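You operate a simulated robot arm through the tools that you are given. There is no shell and no other tool.

You run a simulated robot arm. Do the job below in one go: nothing can be reset, and whatever is moved stays where it is left.

TASK
Fit the yellow plug and set the lowest range that reads its channel.
Fine: switch on once the plug is in its port, channel knob at yellow, press the purple button once with the range knob still at 150 and read the window; while it says OVER, step the range knob up one mark and read again, till it shows a number, no further.

It is judged by the outcome, as a careful person would: the job done as asked, and still so three seconds after it is handed in. It fails if anything else is knocked over, pushed out of place, dropped, spilled or broken.

THE ROBOT
A 7-joint arm with a two-finger parallel gripper, fixed in place. Base frame: the origin is at the foot of the arm, x ahead of it, y to its left, z up. Readings come in mm, rad, newtons and seconds.
With the tool pointing down near the work surface it reaches from about 100 to 640 mm from the base axis. Its first joint turns from -1.152 to 1.152 rad. Payload 1.57 kg.
Tool frame: the origin (TCP) lies between the finger pads and is the grasp point; the fingertips stand 30 mm ahead of it; z points along the fingers, y is the line along which they close. Largest opening 80 mm; finger width 17, thickness 12; the body of the gripper, 40 by 82 mm, starts 80 mm behind the TCP.
Orientation is told as [roll, pitch, yaw] about the base's x, y, z axes, in that order, counted from this pose: with the fingers straight down and closing along the base's y, the tool's x points along the base's -x, its y along +y and its z along -z.

THE INTERFACE
- The arm moves only by the tool jog_arm. Its argument "moves" is one flat list of numbers, 6 for each row, row after row: the shift along the base's x, y, z in mm, then the turn, a rotation vector about the base's x, y, z in rad. In form: [tx, ty, tz, wx, wy, wz, tx, ty, tz, wx, wy, wz, ...]. A call has 1 to 20 rows; each row is the pose to reach, as a shift and turn from the pose commanded when the call began. "jaw" is the gripper command, from -1 (fully open) to 1 (shut), values between in proportion, set as the call begins (left out, the last holds). A row lasts 0.2 s, in which the tool goes at most 50 mm and 0.15 rad; a call with a longer step from one row to the next is refused whole, and so is a gripper value outside its range. A pose out of reach is approached as far as the arm can. The call stops where the force on the tool passes 70 N (or 10 N more than at its start, if that is more) or the arm is blocked; 0.2 s more then pass. The fingers move at their own pace (about 72 mm/s each) and stop on an object; they squeeze with about 25 N. The grip force told is the motor's: it shows also when the fingers shut on nothing. Time passes only in rows, and 0.2 s behind the last, so rows that repeat a pose let the fingers close. The reply holds the time, the measured pose of the TCP, the force on the tool along the base axes, the opening and the grip force, in the units named above and with some noise, with the torque about the TCP (base axes, N m) and any sound that the robot's microphone picked up.
- Cameras (640 x 400 px; columns grow to the right, rows downward): "scene" is fixed at [69.4, 442.4, 1433.2]; the picture's right is [-0.62, -0.79, 0.00], its down [-0.39, 0.30, -0.87] and it looks along [0.68, -0.54, -0.49] (base axes); focal length 340 px, centre (320, 200). "wrist" rides on the gripper at [72, -7, -122] in the tool frame; the picture's right is [0.09, 1.00, 0.00], its down [-0.84, 0.08, -0.54] and it looks along [-0.54, 0.05, 0.84] (tool axes); focal length 238 px, centre (320, 200). There is no depth. A picture from a camera that has moved, and an enlarged one, comes with that camera's place and axes in the base frame and with its lens.
- capture(camera): a new picture of that camera. No time passes.
- zoom(camera, box): a new picture of the part [left, top, right, bottom] of that camera's present view, enlarged. No time passes.
- job_done(): hands the job in; it is judged then, once.

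Nothing tells you positions but the pictures and the camera data. Unless the task says otherwise, let go and move clear before handing in.

The tools are called after ">>>" as a command line: name --argument value ..., lists and objects as JSON in quotes. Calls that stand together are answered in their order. jog_arm: Moves the arm, as the interface text tells. Its arguments: {"type":"object","properties":{"moves":{"type":"array"},"jaw":{"type":"number"}},"required":["moves"]} The other tools are called the same way: capture (camera) takes a picture; zoom (camera, box) takes an enlarged picture of a part of a camera's view; job_done () hands the job in.

At the start:

```text
time_s: 0.0
position: [312.7, 53.5, 1269.5]
ee_rot: [0.001, 0.0, -0.001]
contact_force: [0.5, -0.7, 0.4]
moment: [0.03, 0.0, 0.0]
finger_gap: 80.2
finger_force: 0.0
```

scene: 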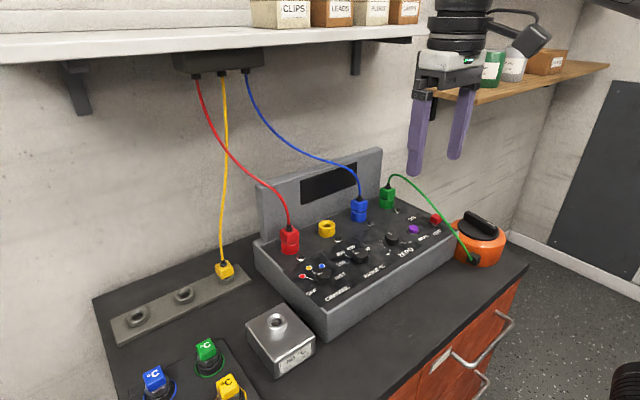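
wrist: 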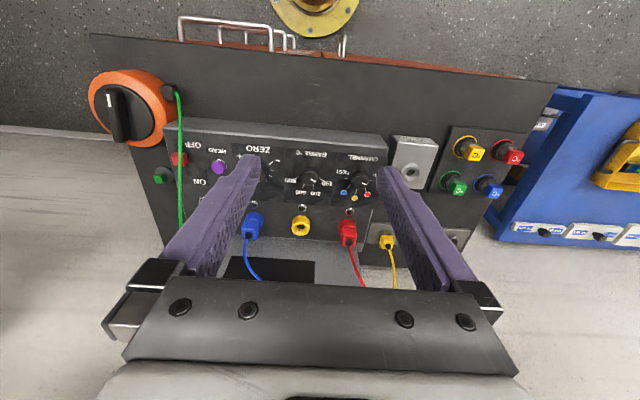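

I see an instrument box with red/blue plugs fitted, an empty yellow port, and the yellow plug parked in a holder strip to its left. I'll take enlarged pictures first to locate everything.

>>> zoom --camera "scene" --box '[240, 140, 480, 290]'

>>> zoom --camera "scene" --box '[90, 240, 330, 390]'

>>> zoom --camera "wrist" --box '[140, 110, 400, 272]'

>>> zoom --camera "wrist" --box '[340, 120, 560, 258]'

```text
2.67 times, centred on (360, 215) of scene
camera zoom: at [69.4, 442.4, 1433.2], right [-0.62, -0.79, 0.0], down [-0.39, 0.3, -0.87], along [0.68, -0.54, -0.49], focal length 906 px, centre (213, 160)
```

zoom: 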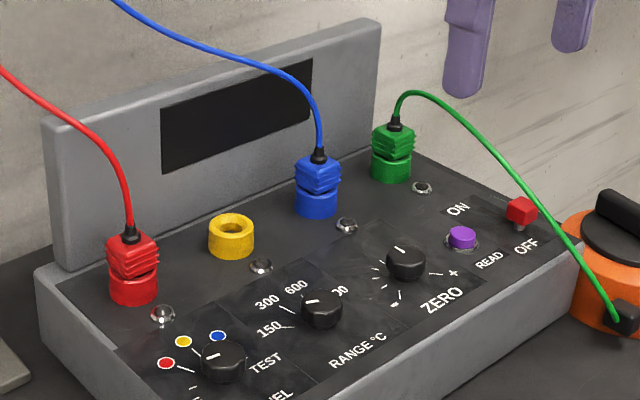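

```text
2.67 times, centred on (210, 315) of scene
camera zoom: at [69.4, 442.4, 1433.2], right [-0.62, -0.79, 0.0], down [-0.39, 0.3, -0.87], along [0.68, -0.54, -0.49], focal length 906 px, centre (613, -107)
```

zoom: 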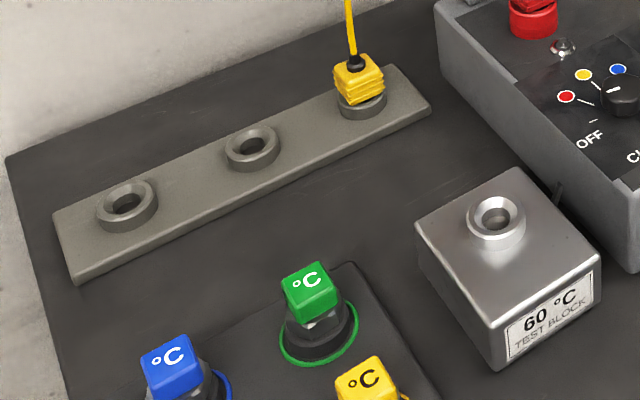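

```text
2.46 times, centred on (270, 191) of wrist
camera zoom: at [240.9, 45.4, 1394.6], right [-0.09, 1.0, 0.0], down [0.84, 0.08, 0.54], along [0.54, 0.05, -0.84], focal length 587 px, centre (443, 222)
```

zoom: 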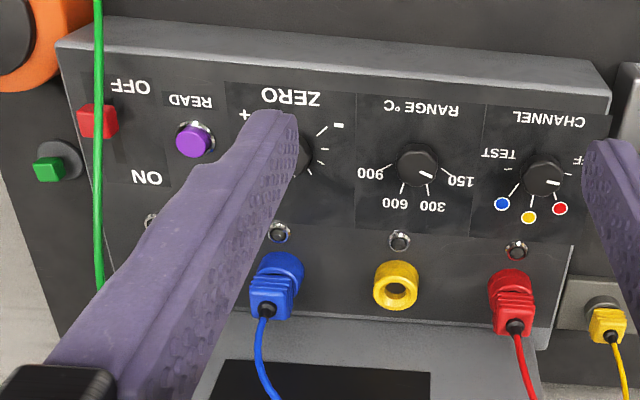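

```text
2.90 times, centred on (450, 189) of wrist
camera zoom: at [240.9, 45.4, 1394.6], right [-0.09, 1.0, 0.0], down [0.84, 0.08, 0.54], along [0.54, 0.05, -0.84], focal length 691 px, centre (-57, 232)
```

zoom: 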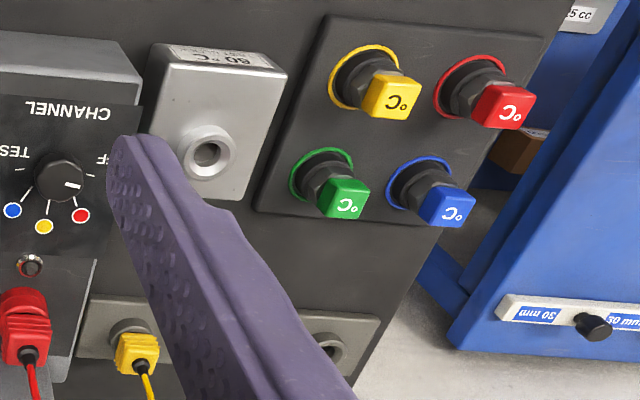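

The parked yellow plug seems near (643, 254, 940), the empty port near (561, 34, 1011), and the knobs near x≈443. I'll move nearer, staying clear of the cables, for better views.

>>> jog_arm --moves '[20, 15, -20, 0, 0, 0, 40, 30, -45, 0, 0, 0, 60, 45, -70, 0, 0, 0]'

>>> capture --camera "wrist"

>>> capture --camera "scene"

```text
time_s: 0.8
position: [374.9, 98.0, 1201.4]
ee_rot: [0.001, 0.001, 0.0]
contact_force: [0.4, 0.2, -0.1]
moment: [-0.02, -0.01, 0.0]
finger_gap: 80.2
finger_force: 0.0
```

```text
taken
camera wrist: at [302.7, 91.1, 1324.5], right [-0.09, 1.0, 0.0], down [0.84, 0.08, 0.54], along [0.54, 0.05, -0.84], focal length 238 px, centre (320, 200)
```

wrist: 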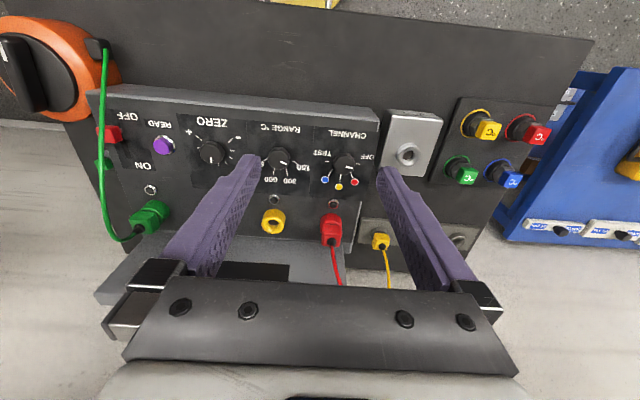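

```text
taken
```

scene: 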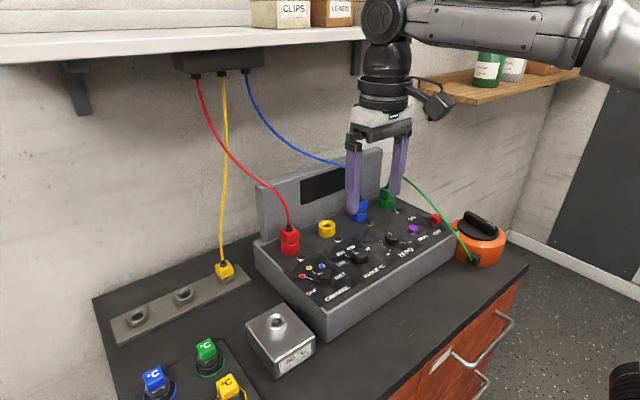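

The view is closer now. I'll enlarge the panel and plug regions.

>>> zoom --camera "wrist" --box '[240, 100, 400, 200]'

>>> zoom --camera "wrist" --box '[80, 80, 240, 240]'

>>> zoom --camera "wrist" --box '[300, 190, 480, 302]'

>>> zoom --camera "scene" --box '[280, 220, 400, 310]'

>>> zoom --camera "scene" --box '[380, 170, 500, 270]'

>>> zoom --camera "scene" --box '[180, 230, 280, 310]'

```text
4.00 times, centred on (320, 150) of wrist
camera zoom: at [302.7, 91.1, 1324.5], right [-0.09, 1.0, 0.0], down [0.84, 0.08, 0.54], along [0.54, 0.05, -0.84], focal length 953 px, centre (320, 400)
```

zoom: 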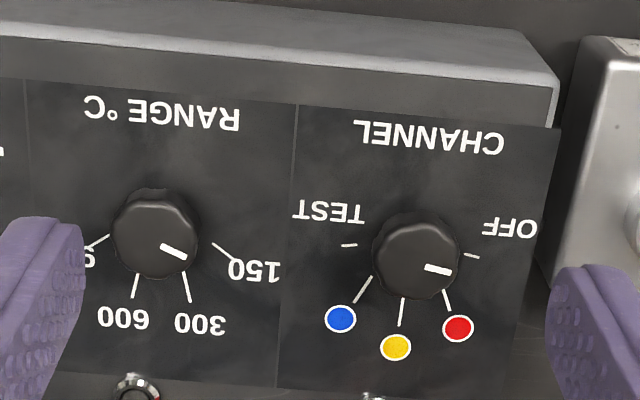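

```text
2.50 times, centred on (160, 160) of wrist
camera zoom: at [302.7, 91.1, 1324.5], right [-0.09, 1.0, 0.0], down [0.84, 0.08, 0.54], along [0.54, 0.05, -0.84], focal length 596 px, centre (720, 300)
```

zoom: 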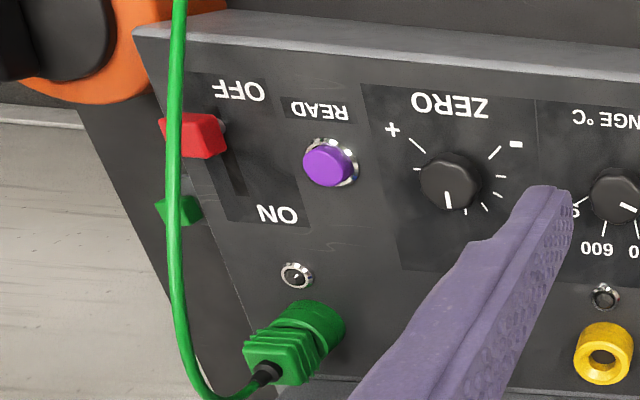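

```text
3.56 times, centred on (390, 246) of wrist
camera zoom: at [302.7, 91.1, 1324.5], right [-0.09, 1.0, 0.0], down [0.84, 0.08, 0.54], along [0.54, 0.05, -0.84], focal length 848 px, centre (71, 36)
```

zoom: 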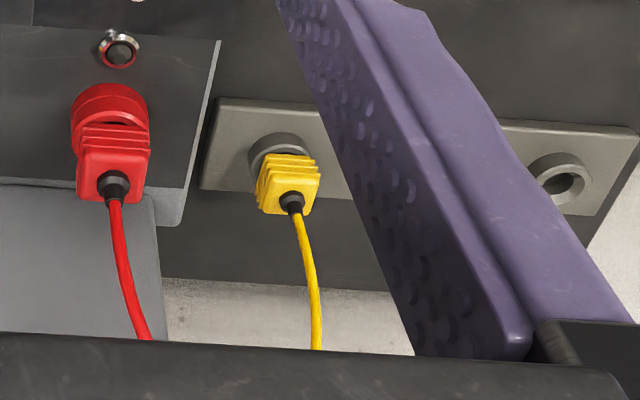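

```text
4.44 times, centred on (340, 265) of scene
camera zoom: at [69.4, 442.4, 1433.2], right [-0.62, -0.79, 0.0], down [-0.39, 0.3, -0.87], along [0.68, -0.54, -0.49], focal length 1510 px, centre (231, -89)
```

zoom: 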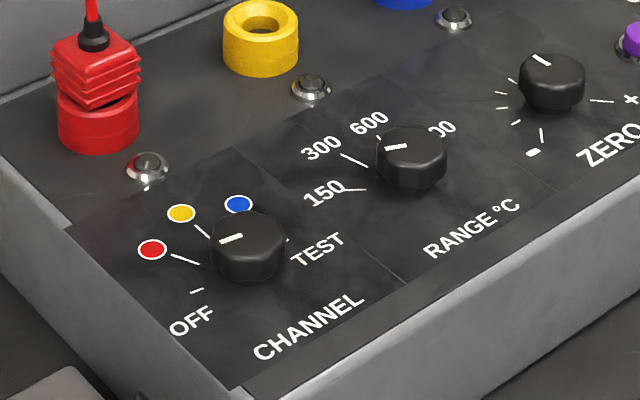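

```text
4.00 times, centred on (440, 220) of scene
camera zoom: at [69.4, 442.4, 1433.2], right [-0.62, -0.79, 0.0], down [-0.39, 0.3, -0.87], along [0.68, -0.54, -0.49], focal length 1360 px, centre (-160, 120)
```

zoom: 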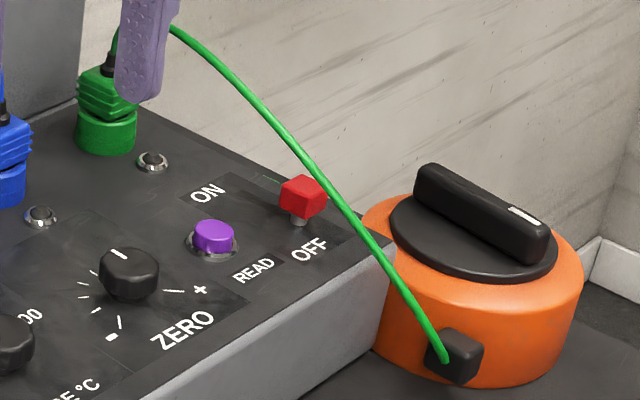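

```text
5.00 times, centred on (230, 270) of scene
camera zoom: at [69.4, 442.4, 1433.2], right [-0.62, -0.79, 0.0], down [-0.39, 0.3, -0.87], along [0.68, -0.54, -0.49], focal length 1699 px, centre (770, -150)
```

zoom: 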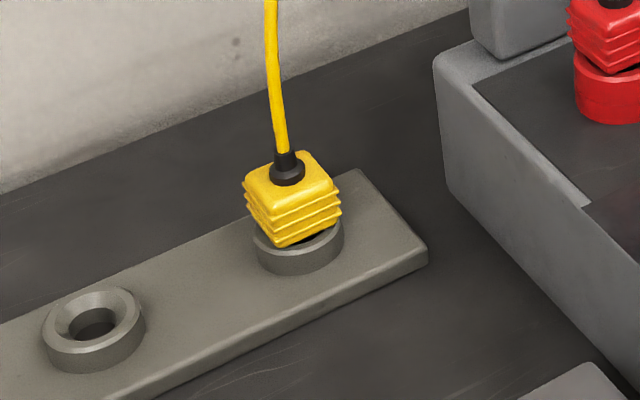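

The ports and the parked plug look vertical: plug body ≈29 mm square at about (644, 254, 937), its holder ring top at z≈922, channel knob on OFF, range on 150. I'll go to a staging pose in front of the plug, tilted about 0.5 rad so the fingers lean outward and the palm stays clear of the cable.

>>> jog_arm --moves '[18, 20, -15, 0.003, -0.062, 0.012, 37, 39, -30, 0.006, -0.125, 0.0245, 55, 58, -45, 0.009, -0.187, 0.037, 74, 78, -60, 0.0125, -0.25, 0.049, 92, 97, -75, 0.016, -0.312, 0.061, 110, 117, -90, 0.019, -0.375, 0.073, 129, 136, -105, 0.022, -0.437, 0.086, 147, 155.5, -119.5, 0.025, -0.4996, 0.0979, 147, 155.5, -119.5, 0.025, -0.4996, 0.0979]' --jaw -0.5

>>> capture --camera "wrist"

>>> capture --camera "scene"

```text
time_s: 2.8
position: [520.2, 253.0, 1081.9]
ee_rot: [-0.001, -0.502, 0.099]
contact_force: [0.1, 0.8, -0.7]
moment: [-0.02, -0.02, -0.02]
finger_gap: 59.9
finger_force: 0.0
```

```text
taken
camera wrist: at [400.2, 233.6, 1155.1], right [-0.18, 0.98, -0.04], down [0.46, 0.12, 0.88], along [0.87, 0.14, -0.48], focal length 238 px, centre (320, 200)
```

wrist: 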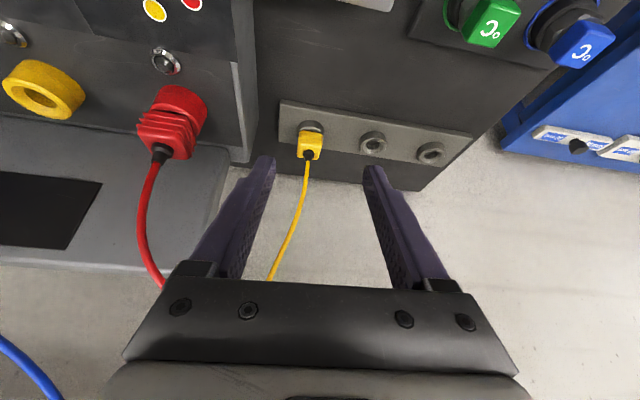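

```text
taken
```

scene: 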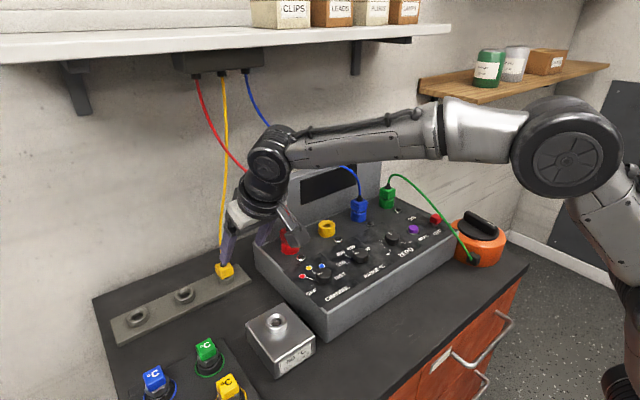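

Staging pose reached with nothing touched; the yellow plug lies ahead between the fingers. I'll zoom to refine its position.

>>> zoom --camera "wrist" --box '[260, 90, 420, 190]'

>>> zoom --camera "scene" --box '[190, 160, 350, 290]'

```text
4.00 times, centred on (340, 140) of wrist
camera zoom: at [400.2, 233.6, 1155.1], right [-0.18, 0.98, -0.04], down [0.46, 0.12, 0.88], along [0.87, 0.14, -0.48], focal length 953 px, centre (240, 440)
```

zoom: 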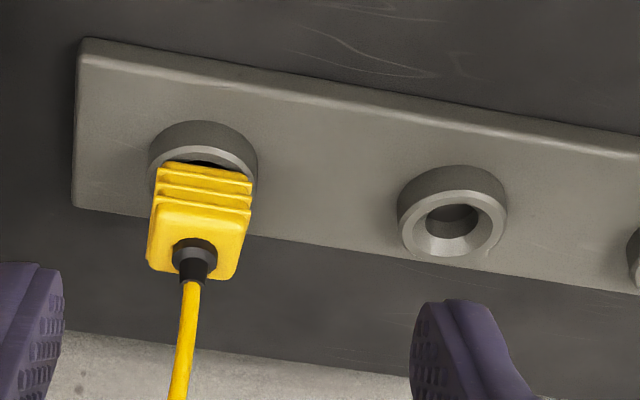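

```text
3.08 times, centred on (270, 225) of scene
camera zoom: at [69.4, 442.5, 1433.2], right [-0.62, -0.79, 0.0], down [-0.39, 0.3, -0.87], along [0.68, -0.54, -0.49], focal length 1046 px, centre (474, 123)
```

zoom: 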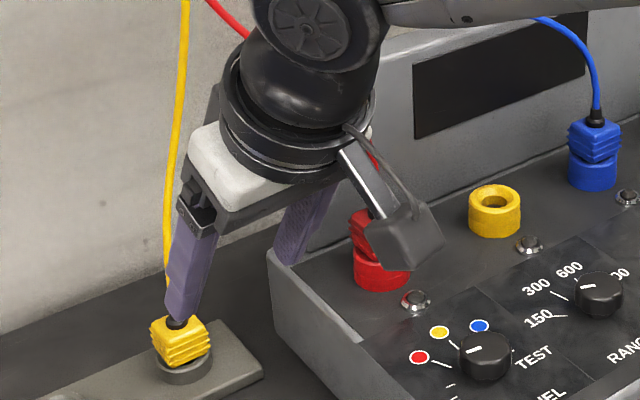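

Refined plug axis: about (643.5, 255), aligned with the base axes. I'll square the yaw, come in above the plug with the fingers straddling the cable, and check.

>>> jog_arm --moves '[15, 0.5, -18, 0, 0, -0.025, 30, 1, -36, 0, 0, -0.05, 45, 1.5, -54, 0, 0, -0.075, 60, 2, -72, 0, 0, -0.099, 78, 2, -80, 0, 0, -0.099, 95, 2, -82, 0, 0, -0.099, 112, 2, -82, 0, 0, -0.099, 112, 2, -82, 0, 0, -0.099]'

>>> capture --camera "wrist"

>>> zoom --camera "scene" --box '[160, 160, 320, 290]'

```text
time_s: 4.6
position: [633.5, 254.1, 1000.4]
ee_rot: [0.0, -0.497, -0.001]
contact_force: [-0.2, 0.3, 0.1]
moment: [0.01, 0.03, 0.01]
finger_gap: 59.8
finger_force: 0.1
```

```text
taken
camera wrist: at [510.3, 246.5, 1074.4], right [-0.08, 1.0, -0.04], down [0.47, 0.08, 0.88], along [0.88, 0.05, -0.48], focal length 238 px, centre (320, 200)
```

wrist: 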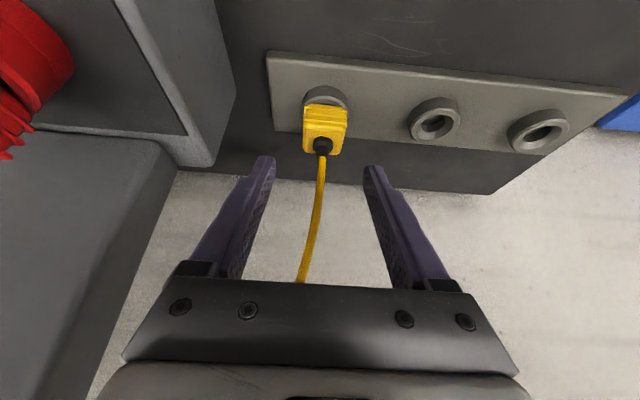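

```text
3.08 times, centred on (240, 225) of scene
camera zoom: at [69.4, 442.4, 1433.2], right [-0.62, -0.79, 0.0], down [-0.39, 0.3, -0.87], along [0.68, -0.54, -0.49], focal length 1046 px, centre (566, 123)
```

zoom: 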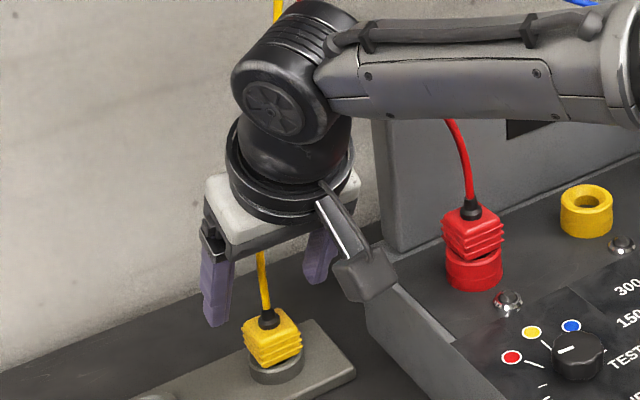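

The fingers straddle the cable and plug, with the cable in front of the palm. I'll descend to put the tips just above the holder ring.

>>> jog_arm --moves '[0.5, 0.5, -10, 0, 0, 0, 1, 1, -20, 0, 0, 0, 1, 1, -30, 0, 0, 0, 1, 1, -38, 0, 0, 0, 1, 1, -43, 0, 0, 0, 1, 1, -43, 0, 0, 0]'

>>> capture --camera "wrist"

>>> zoom --camera "scene" --box '[180, 220, 280, 300]'

```text
time_s: 6.0
position: [633.1, 257.0, 957.4]
ee_rot: [0.0, -0.5, 0.001]
contact_force: [0.0, 0.2, -0.7]
moment: [0.03, 0.0, 0.02]
finger_gap: 59.9
finger_force: 0.0
```

```text
taken
camera wrist: at [511.1, 248.9, 1031.3], right [-0.08, 1.0, -0.04], down [0.47, 0.08, 0.88], along [0.88, 0.05, -0.48], focal length 238 px, centre (320, 200)
```

wrist: 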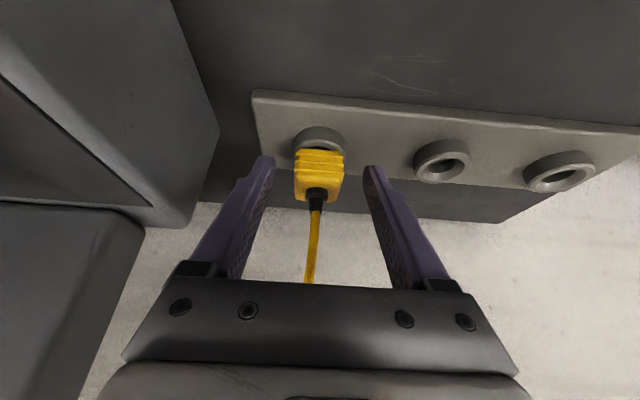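

```text
5.00 times, centred on (230, 260) of scene
camera zoom: at [69.4, 442.4, 1433.2], right [-0.62, -0.79, 0.0], down [-0.39, 0.3, -0.87], along [0.68, -0.54, -0.49], focal length 1699 px, centre (770, -100)
```

zoom: 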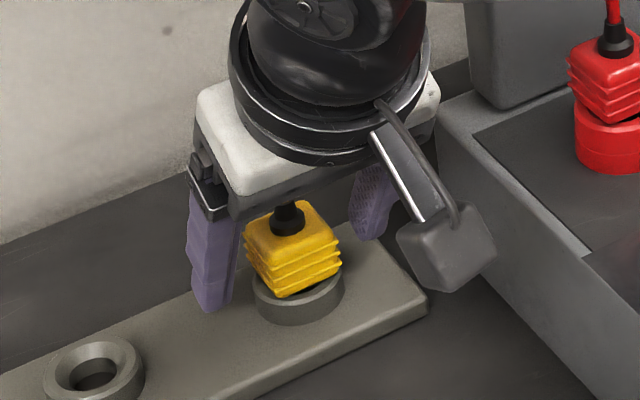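

The fingers sit level with the plug body, just above the ring. I'll close on it.

>>> jog_arm --moves '[0, -1, 0, 0, 0, 0, 0, -1, 0, 0, 0, 0, 0, -1, 0, 0, 0, 0, 0, -1, 0, 0, 0, 0, 0, -1, 0, 0, 0, 0]' --jaw 1

>>> capture --camera "wrist"

>>> zoom --camera "scene" --box '[180, 220, 280, 300]'

```text
time_s: 7.2
position: [632.3, 255.9, 957.3]
ee_rot: [-0.001, -0.499, 0.002]
contact_force: [0.3, 0.8, 0.4]
moment: [-0.04, -0.01, 0.01]
finger_gap: 29.1
finger_force: 24.8
```

```text
taken
camera wrist: at [511.2, 248.0, 1030.9], right [-0.08, 1.0, -0.04], down [0.47, 0.08, 0.88], along [0.88, 0.05, -0.48], focal length 238 px, centre (320, 200)
```

wrist: 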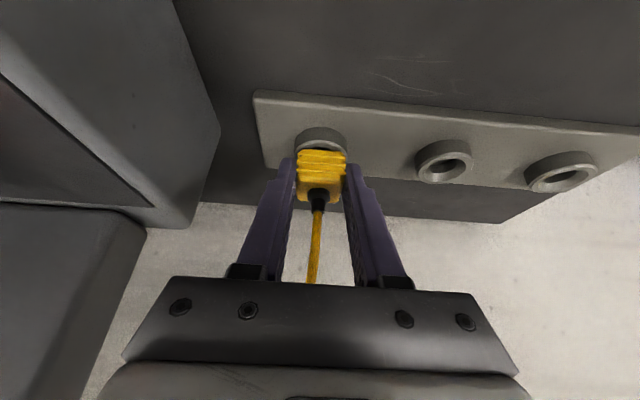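

```text
5.00 times, centred on (230, 260) of scene
camera zoom: at [69.4, 442.4, 1433.2], right [-0.62, -0.79, 0.0], down [-0.39, 0.3, -0.87], along [0.68, -0.54, -0.49], focal length 1699 px, centre (770, -100)
```

zoom: 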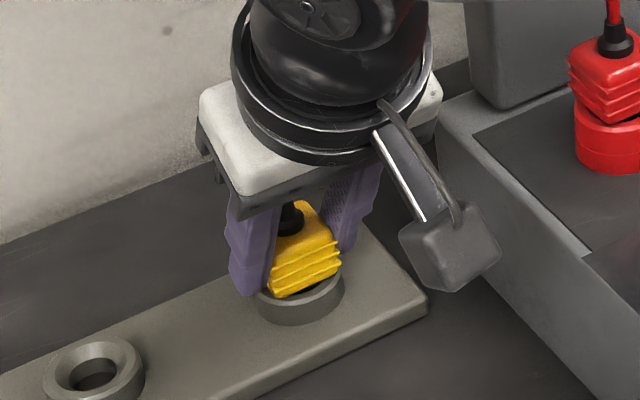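

Gripped at 29.1 mm with no side load. Now a straight lift.

>>> jog_arm --moves '[0, 0, 5, 0, 0, 0, 0, 0, 12, 0, 0, 0, 0, 0, 20, 0, 0, 0, 0, 0, 30, 0, 0, 0, 0, 0, 45, 0, 0, 0, 0, 0, 60, 0, 0, 0]'

>>> capture --camera "wrist"

>>> capture --camera "scene"

```text
time_s: 8.6
position: [632.3, 256.9, 1017.1]
ee_rot: [0.0, -0.5, 0.0]
contact_force: [0.3, 0.5, -0.6]
moment: [0.02, 0.01, 0.02]
finger_gap: 28.9
finger_force: 25.4
```

```text
taken
camera wrist: at [511.3, 249.3, 1091.5], right [-0.08, 1.0, -0.04], down [0.48, 0.08, 0.88], along [0.88, 0.05, -0.48], focal length 238 px, centre (320, 200)
```

wrist: 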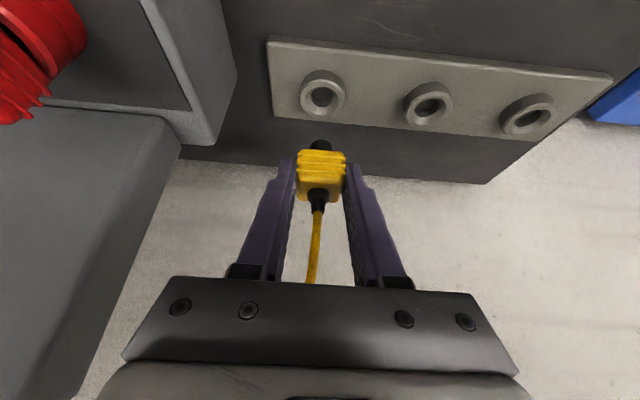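

```text
taken
```

scene: 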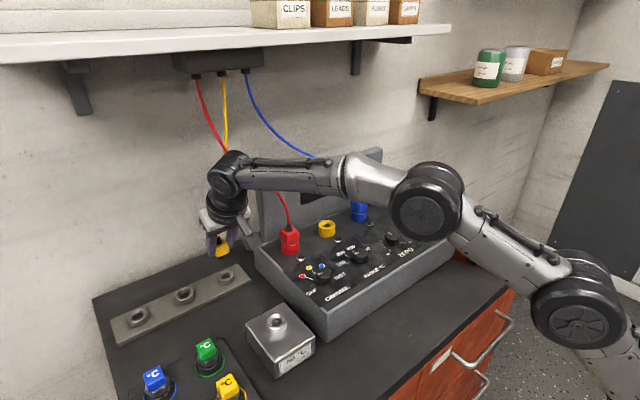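

The plug is out with its black pin showing, holder undisturbed. I'll lift further, retract toward the robot, and carry it across in front of the red plug to face the yellow port.

>>> jog_arm --moves '[0, 0, 30, 0, 0, 0, 0, 0, 60, 0, 0, 0, 0, 0, 93, 0, 0, 0, -35, 0, 93, 0, 0, 0, -70, 0, 93, 0, 0, 0, -110, 0, 93, 0, 0, 0, -150, 0, 93, 0, 0, 0, -150, -35, 93, 0, 0, 0, -150, -72, 93, 0, 0, 0, -150, -110, 93, 0, 0, 0, -150, -148, 93, 0, 0, 0, -150, -185, 93, 0, 0, 0, -150, -222, 93, 0, 0, 0, -150, -222, 93, 0, 0, 0]'

>>> capture --camera "wrist"

>>> capture --camera "scene"

```text
time_s: 11.6
position: [480.4, 33.1, 1110.7]
ee_rot: [0.0, -0.5, 0.002]
contact_force: [-0.4, 0.2, -0.8]
moment: [-0.01, 0.0, 0.02]
finger_gap: 29.3
finger_force: 24.8
```

```text
taken
camera wrist: at [359.2, 25.5, 1184.0], right [-0.08, 1.0, -0.04], down [0.47, 0.08, 0.88], along [0.88, 0.05, -0.48], focal length 238 px, centre (320, 200)
```

wrist: 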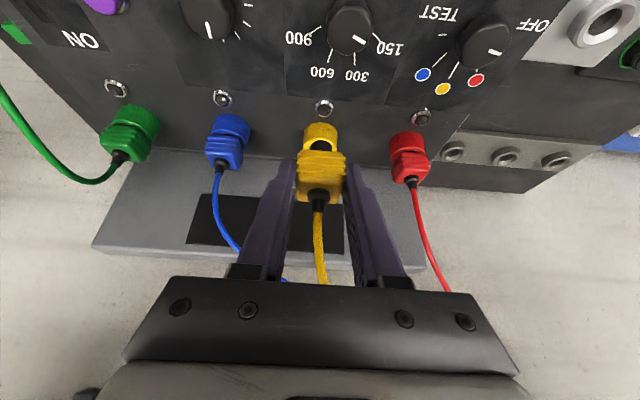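

```text
taken
```

scene: 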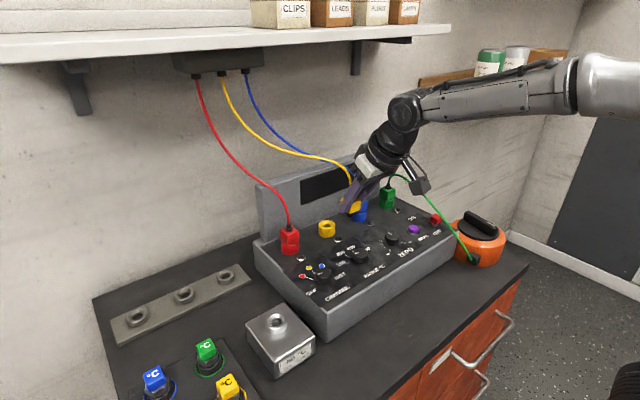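

The plug is in front of its port. I'll zoom to refine the port and pin positions.

>>> zoom --camera "wrist" --box '[270, 90, 370, 220]'

>>> zoom --camera "wrist" --box '[190, 80, 450, 220]'

>>> zoom --camera "scene" --box '[290, 160, 410, 260]'

```text
3.08 times, centred on (320, 155) of wrist
camera zoom: at [359.2, 25.5, 1184.0], right [-0.08, 1.0, -0.04], down [0.47, 0.08, 0.88], along [0.88, 0.05, -0.48], focal length 733 px, centre (320, 338)
```

zoom: 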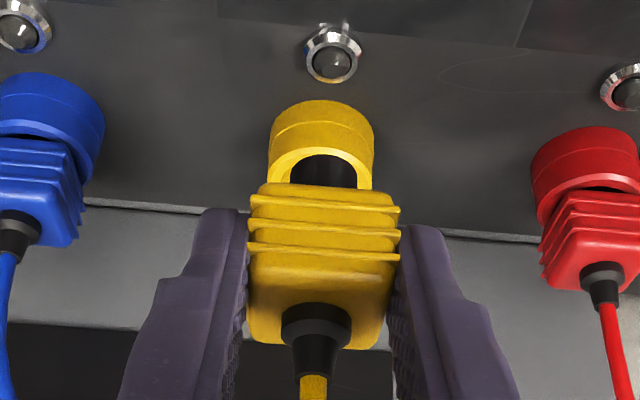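

```text
2.46 times, centred on (320, 150) of wrist
camera zoom: at [359.2, 25.5, 1184.0], right [-0.08, 1.0, -0.04], down [0.47, 0.08, 0.88], along [0.88, 0.05, -0.48], focal length 587 px, centre (320, 323)
```

zoom: 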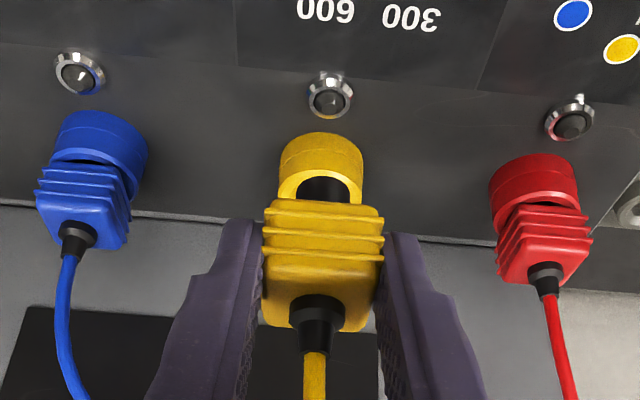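

```text
4.00 times, centred on (350, 210) of scene
camera zoom: at [69.4, 442.4, 1433.2], right [-0.62, -0.79, 0.0], down [-0.39, 0.3, -0.87], along [0.68, -0.54, -0.49], focal length 1360 px, centre (200, 160)
```

zoom: 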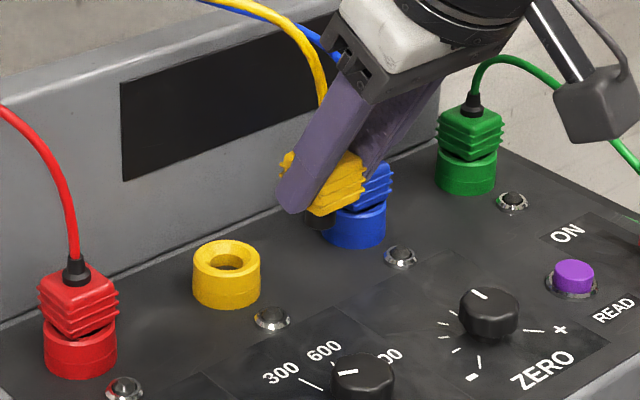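

The port centre works out near (561, 34, 1008). I'll bring the plug above it, pin tip still about 15 mm clear, and check alignment in both views.

>>> jog_arm --moves '[25, 0.5, 0, 0, 0, 0, 50, 1, 0, 0, 0, 0, 68, 1.5, 0, 0, 0, 0, 68, 1.5, -18, 0, 0, 0, 68, 1.5, -35, 0, 0, 0, 68, 1.5, -35, 0, 0, 0]'

>>> zoom --camera "wrist" --box '[240, 100, 400, 220]'

>>> zoom --camera "scene" --box '[280, 180, 380, 260]'

```text
time_s: 13.0
position: [550.8, 34.3, 1076.3]
ee_rot: [0.002, -0.499, 0.002]
contact_force: [-0.1, -0.6, -0.8]
moment: [0.05, 0.0, 0.01]
finger_gap: 28.9
finger_force: 25.0
```

```text
3.33 times, centred on (320, 160) of wrist
camera zoom: at [428.9, 26.9, 1149.0], right [-0.08, 1.0, -0.04], down [0.47, 0.08, 0.88], along [0.88, 0.05, -0.48], focal length 794 px, centre (320, 333)
```

zoom: 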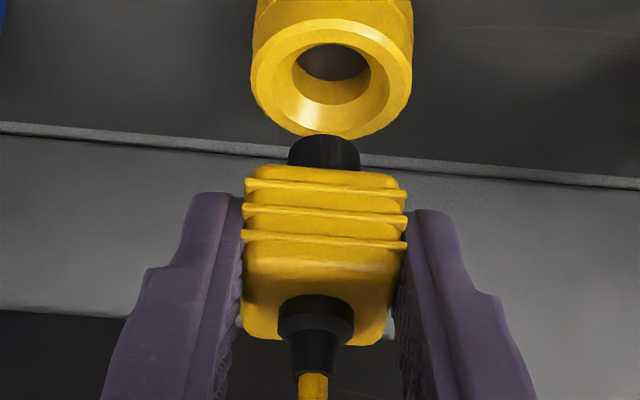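

```text
5.00 times, centred on (330, 220) of scene
camera zoom: at [69.4, 442.4, 1433.2], right [-0.62, -0.79, 0.0], down [-0.39, 0.3, -0.87], along [0.68, -0.54, -0.49], focal length 1699 px, centre (270, 100)
```

zoom: 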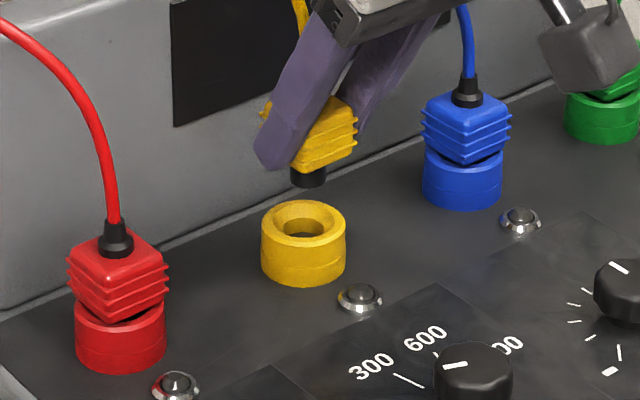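

Nearly aligned: the pin needs about +1.5 mm x and +0.8 mm y, and the port is chamfered. I'll correct and descend in small steps watching the force.

>>> jog_arm --moves '[1.5, 0.8, -5, 0, 0, 0, 1.5, 0.8, -11, 0, 0, 0, 1.5, 0.8, -17, 0, 0, 0, 1.5, 0.8, -21, 0, 0, 0, 1.5, 0.8, -24, 0, 0, 0, 1.5, 0.8, -24, 0, 0, 0]'

>>> zoom --camera "wrist" --box '[240, 100, 400, 220]'

>>> zoom --camera "scene" --box '[280, 180, 380, 260]'

```text
time_s: 14.4
position: [552.3, 35.5, 1049.8]
ee_rot: [-0.002, -0.5, 0.002]
contact_force: [-0.4, 0.2, 0.0]
moment: [-0.02, 0.04, 0.0]
finger_gap: 28.8
finger_force: 25.1
```

```text
3.33 times, centred on (320, 160) of wrist
camera zoom: at [430.3, 28.6, 1124.0], right [-0.08, 1.0, -0.04], down [0.47, 0.08, 0.88], along [0.88, 0.05, -0.48], focal length 794 px, centre (320, 333)
```

zoom: 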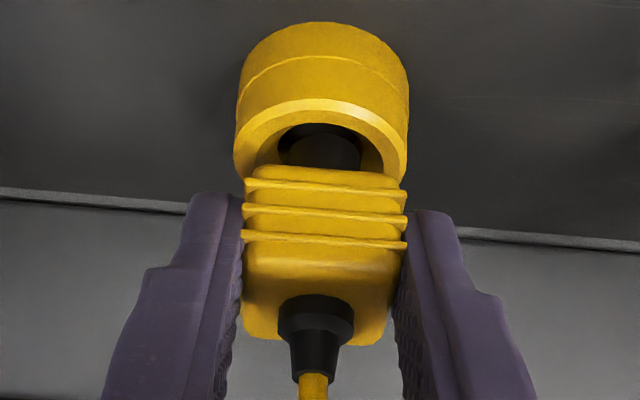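

```text
5.00 times, centred on (330, 220) of scene
camera zoom: at [69.4, 442.4, 1433.2], right [-0.62, -0.79, 0.0], down [-0.39, 0.3, -0.87], along [0.68, -0.54, -0.49], focal length 1699 px, centre (270, 100)
```

zoom: 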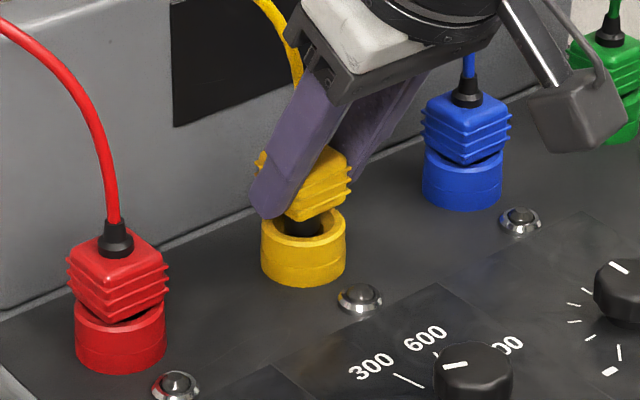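

The pin is entering the chamfer, centred. I'll continue down gently.

>>> jog_arm --moves '[0, 0, -2, 0, 0, 0, 0, 0, -4, 0, 0, 0, 0, 0, -6, 0, 0, 0, 0, 0, -8, 0, 0, 0, 0, 0, -8, 0, 0, 0]'

>>> zoom --camera "wrist" --box '[240, 100, 400, 220]'

>>> zoom --camera "scene" --box '[280, 180, 380, 260]'

```text
time_s: 15.6
position: [551.6, 34.9, 1041.7]
ee_rot: [0.002, -0.5, 0.001]
contact_force: [-0.3, -0.5, -0.1]
moment: [0.06, -0.02, -0.01]
finger_gap: 28.9
finger_force: 25.3
```

```text
3.33 times, centred on (320, 160) of wrist
camera zoom: at [430.5, 27.8, 1116.0], right [-0.08, 1.0, -0.04], down [0.47, 0.08, 0.88], along [0.88, 0.05, -0.48], focal length 794 px, centre (320, 333)
```

zoom: 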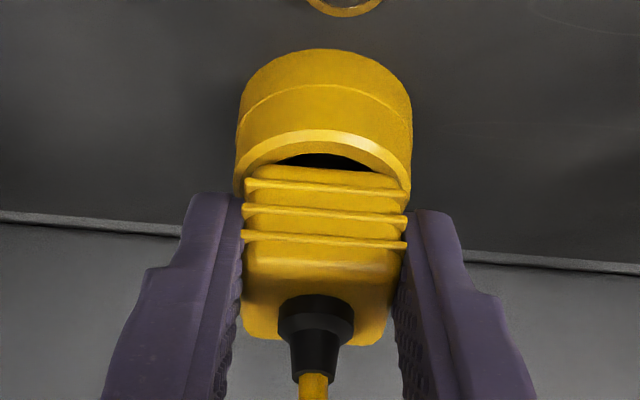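

```text
5.00 times, centred on (330, 220) of scene
camera zoom: at [69.4, 442.4, 1433.2], right [-0.62, -0.79, 0.0], down [-0.39, 0.3, -0.87], along [0.68, -0.54, -0.49], focal length 1699 px, centre (270, 100)
```

zoom: 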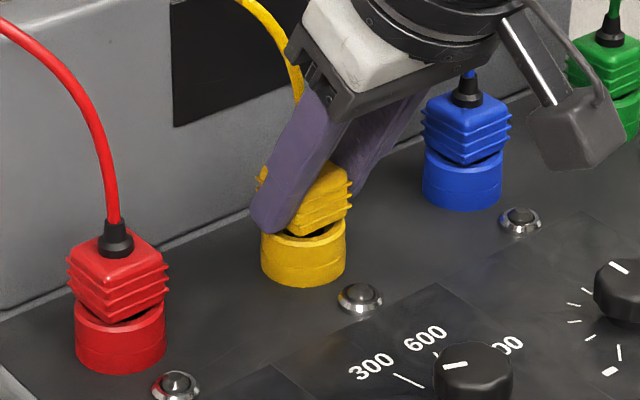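

Almost seated; a few more millimetres in 1 mm steps.

>>> jog_arm --moves '[0, 0, -1, 0, 0, 0, 0, 0, -2, 0, 0, 0, 0, 0, -3, 0, 0, 0, 0, 0, -3, 0, 0, 0]'

>>> zoom --camera "wrist" --box '[240, 100, 400, 220]'

>>> zoom --camera "scene" --box '[280, 180, 380, 260]'

```text
time_s: 16.6
position: [553.4, 35.4, 1040.7]
ee_rot: [0.0, -0.5, 0.002]
contact_force: [-0.6, 0.4, 3.0]
moment: [-0.03, -0.02, 0.02]
finger_gap: 28.7
finger_force: 25.4
```

```text
3.33 times, centred on (320, 160) of wrist
camera zoom: at [430.6, 28.1, 1114.1], right [-0.08, 1.0, -0.04], down [0.47, 0.08, 0.88], along [0.88, 0.05, -0.48], focal length 794 px, centre (320, 333)
```

zoom: 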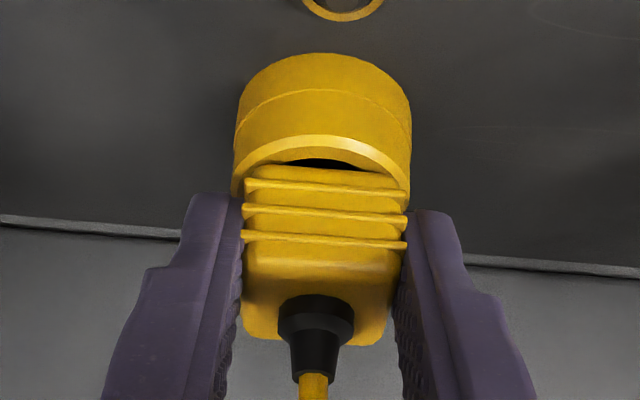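

```text
5.00 times, centred on (330, 220) of scene
camera zoom: at [69.3, 442.5, 1433.2], right [-0.62, -0.79, 0.0], down [-0.39, 0.3, -0.87], along [0.68, -0.54, -0.49], focal length 1699 px, centre (270, 100)
```

zoom: 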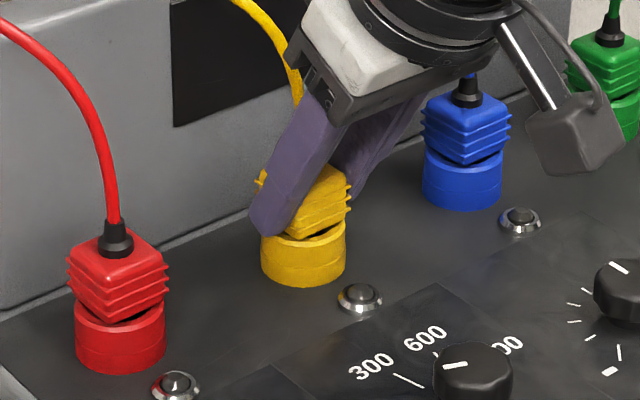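

Contact of 3 N appears and the height now matches the neighbouring seated plugs. I'll press a bit more to confirm it's bottomed.

>>> jog_arm --moves '[0, 0, -1, 0, 0, 0, 0, 0, -2, 0, 0, 0, 0, 0, -3, 0, 0, 0, 0, 0, -3, 0, 0, 0]'

>>> zoom --camera "scene" --box '[280, 180, 380, 260]'

>>> capture --camera "wrist"

```text
time_s: 17.6
position: [554.0, 34.3, 1039.3]
ee_rot: [0.0, -0.506, 0.002]
contact_force: [-3.2, 0.6, 19.0]
moment: [0.02, -0.1, 0.02]
finger_gap: 28.9
finger_force: 24.6
```

```text
5.00 times, centred on (330, 220) of scene
camera zoom: at [69.0, 442.4, 1433.2], right [-0.62, -0.79, 0.0], down [-0.39, 0.3, -0.87], along [0.68, -0.54, -0.49], focal length 1699 px, centre (270, 100)
```

zoom: 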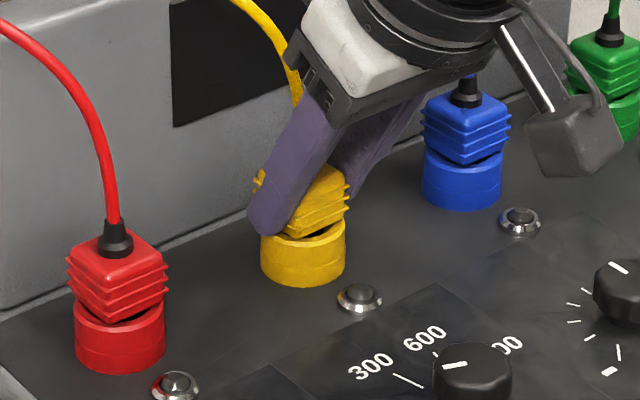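

```text
taken
camera wrist: at [431.1, 27.9, 1112.9], right [-0.08, 1.0, -0.04], down [0.47, 0.08, 0.88], along [0.88, 0.05, -0.47], focal length 238 px, centre (320, 200)
```

wrist: 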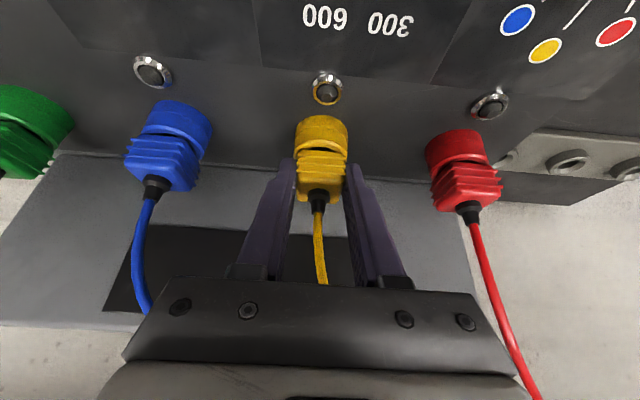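

Force rose to 19 N without further travel, so the plug is bottomed. I'll ease the load and open the fingers.

>>> jog_arm --moves '[-1, 0, 3, 0, 0, 0, -1, 0, 3, 0, 0, 0, -1, 0, 3, 0, 0, 0]'

>>> jog_arm --moves '[0, 0, 0, 0, 0, 0, 0, 0, 0, 0, 0, 0, 0, 0, 0, 0, 0, 0]' --jaw -0.25

>>> zoom --camera "scene" --box '[280, 180, 380, 260]'

```text
time_s: 18.4
position: [551.6, 34.2, 1040.4]
ee_rot: [-0.001, -0.499, 0.0]
contact_force: [3.9, -0.3, 11.6]
moment: [0.03, -0.29, 0.01]
finger_gap: 28.7
finger_force: 25.1
```

```text
time_s: 19.2
position: [551.5, 34.2, 1039.1]
ee_rot: [0.001, -0.498, 0.001]
contact_force: [0.3, 0.7, 0.4]
moment: [0.04, 0.04, 0.02]
finger_gap: 49.8
finger_force: 0.0
```

```text
5.00 times, centred on (330, 220) of scene
camera zoom: at [69.4, 442.4, 1433.2], right [-0.62, -0.79, 0.0], down [-0.39, 0.3, -0.87], along [0.68, -0.54, -0.49], focal length 1699 px, centre (270, 100)
```

zoom: 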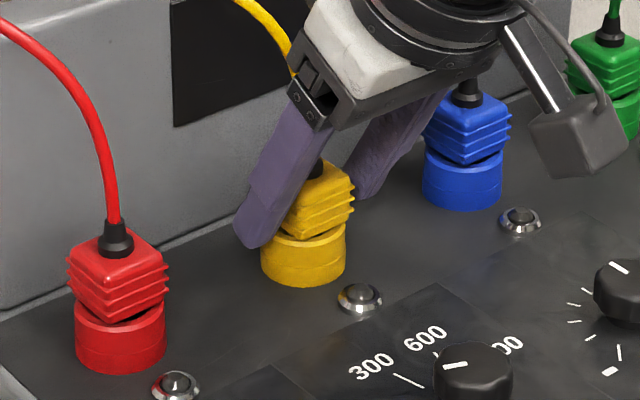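

The plug stays seated. I'll back off along the tool axis and look at the whole.

>>> jog_arm --moves '[-10, 0, 18, 0, 0, 0, -22, 0, 40, 0, 0, 0, -38, 0, 65, 0, 0, 0, -60, 0, 90, 0, 0, 0, -90, 0, 110, 0, 0, 0, -120, 0, 130, 0, 0, 0, -150, 0, 150, 0, 0, 0, -150, 0, 150, 0, 0, 0]'

>>> capture --camera "scene"

>>> zoom --camera "scene" --box '[240, 140, 400, 260]'

>>> capture --camera "wrist"

```text
time_s: 21.0
position: [403.4, 34.8, 1189.6]
ee_rot: [0.0, -0.5, 0.003]
contact_force: [0.7, -0.1, 1.1]
moment: [0.0, 0.01, 0.0]
finger_gap: 50.0
finger_force: 0.0
```

```text
taken
```

scene: 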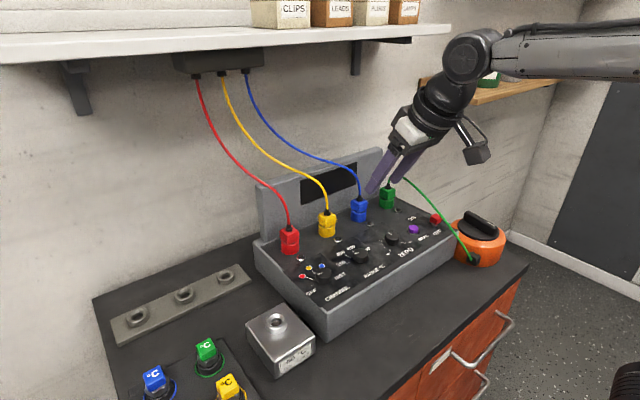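

```text
3.33 times, centred on (320, 200) of scene
camera zoom: at [69.4, 442.4, 1433.2], right [-0.62, -0.79, 0.0], down [-0.39, 0.3, -0.87], along [0.68, -0.54, -0.49], focal length 1133 px, centre (320, 200)
```

zoom: 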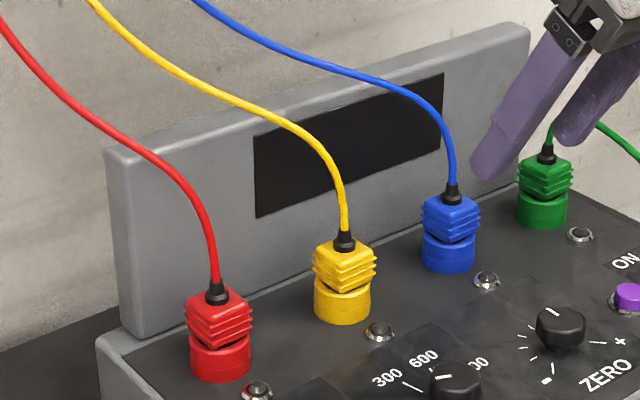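

```text
taken
camera wrist: at [281.2, 28.1, 1263.7], right [-0.08, 1.0, -0.04], down [0.48, 0.08, 0.88], along [0.88, 0.05, -0.48], focal length 238 px, centre (320, 200)
```

wrist: 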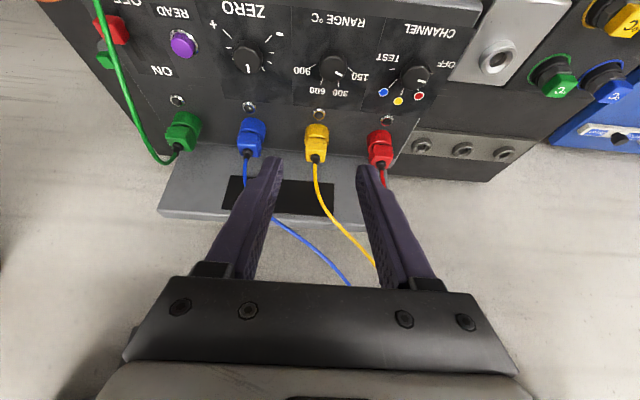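

The yellow plug is fitted just like its neighbours. Next is the red slide switch, which the green cable passes near, so I'll reposition to view it from above.

>>> jog_arm --moves '[-10, -20, 4, 0, 0.0625, 0, -20, -40, 8, 0, 0.125, 0, -30, -60, 12, 0, 0.1875, 0, -40, -80, 16, 0, 0.25, 0, -50, -100, 20, 0, 0.3125, 0, -60, -120, 24, 0, 0.375, 0, -68, -145, 28, 0, 0.4375, 0, -73, -165, 30, 0, 0.5, 0, -73, -165, 30, 0, 0.5, 0]'

>>> capture --camera "wrist"

>>> capture --camera "scene"

```text
time_s: 23.0
position: [327.1, -128.6, 1220.1]
ee_rot: [-0.001, 0.003, 0.002]
contact_force: [0.5, 0.4, 0.3]
moment: [0.01, 0.02, 0.02]
finger_gap: 49.9
finger_force: 0.0
```

```text
taken
camera wrist: at [255.7, -137.0, 1344.1], right [-0.09, 1.0, 0.0], down [0.84, 0.08, 0.54], along [0.54, 0.05, -0.84], focal length 238 px, centre (320, 200)
```

wrist: 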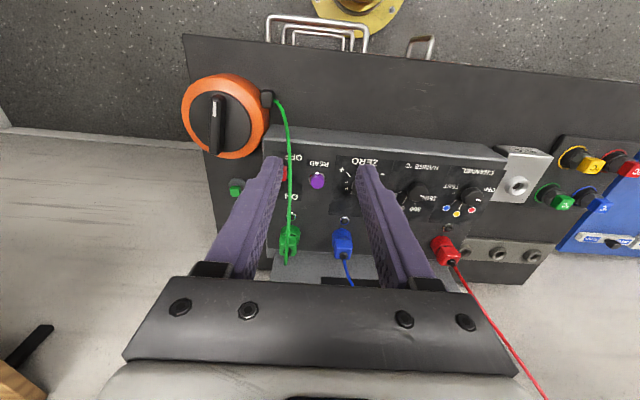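

```text
taken
```

scene: 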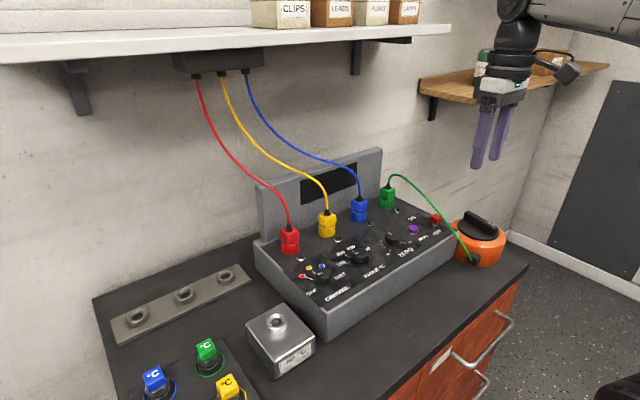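

>>> jog_arm --moves '[-20, -40, 0, 0, 0, 0, -20, -75, 0, 0, 0, 0, -20, -75, 0, 0, 0, 0, -20, -75, 0, 0, 0, 0]' --jaw 1

>>> capture --camera "wrist"

>>> zoom --camera "wrist" --box '[280, 90, 440, 190]'

>>> zoom --camera "scene" --box '[370, 160, 490, 270]'

```text
time_s: 24.0
position: [308.5, -203.8, 1220.0]
ee_rot: [0.0, 0.0, 0.002]
contact_force: [-0.3, 0.0, -0.2]
moment: [0.03, 0.03, 0.04]
finger_gap: 0.0
finger_force: 21.2
```

```text
taken
camera wrist: at [235.8, -211.8, 1343.3], right [-0.09, 1.0, 0.0], down [0.84, 0.08, 0.54], along [0.54, 0.05, -0.84], focal length 238 px, centre (320, 200)
```

wrist: 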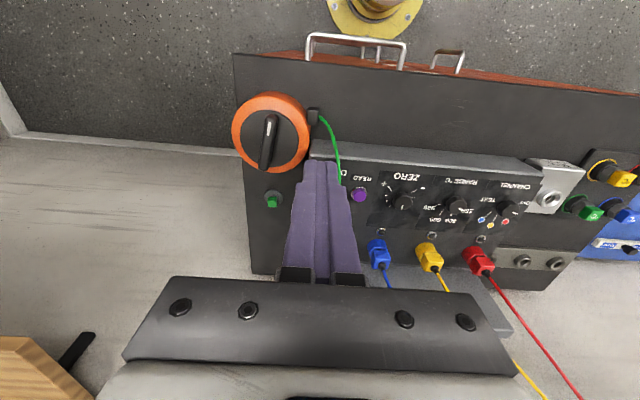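

```text
4.00 times, centred on (360, 140) of wrist
camera zoom: at [235.8, -211.8, 1343.3], right [-0.09, 1.0, 0.0], down [0.84, 0.08, 0.54], along [0.54, 0.05, -0.84], focal length 953 px, centre (160, 440)
```

zoom: 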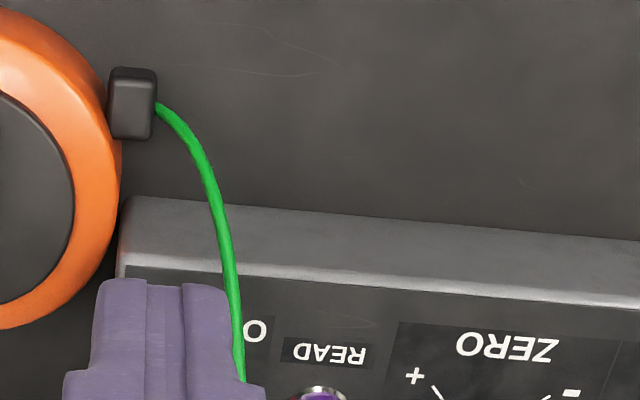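

```text
3.64 times, centred on (430, 215) of scene
camera zoom: at [69.4, 442.4, 1433.2], right [-0.62, -0.79, 0.0], down [-0.39, 0.3, -0.87], along [0.68, -0.54, -0.49], focal length 1236 px, centre (-80, 146)
```

zoom: 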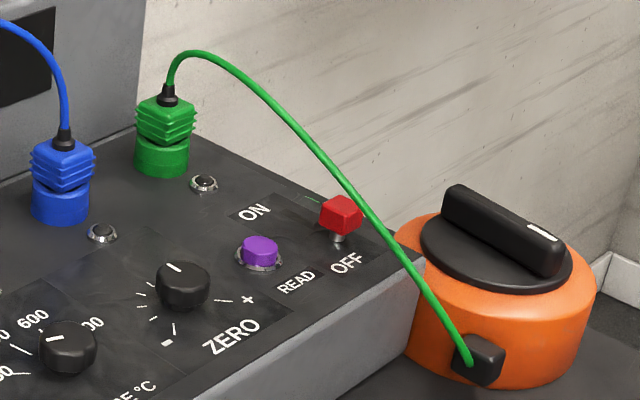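

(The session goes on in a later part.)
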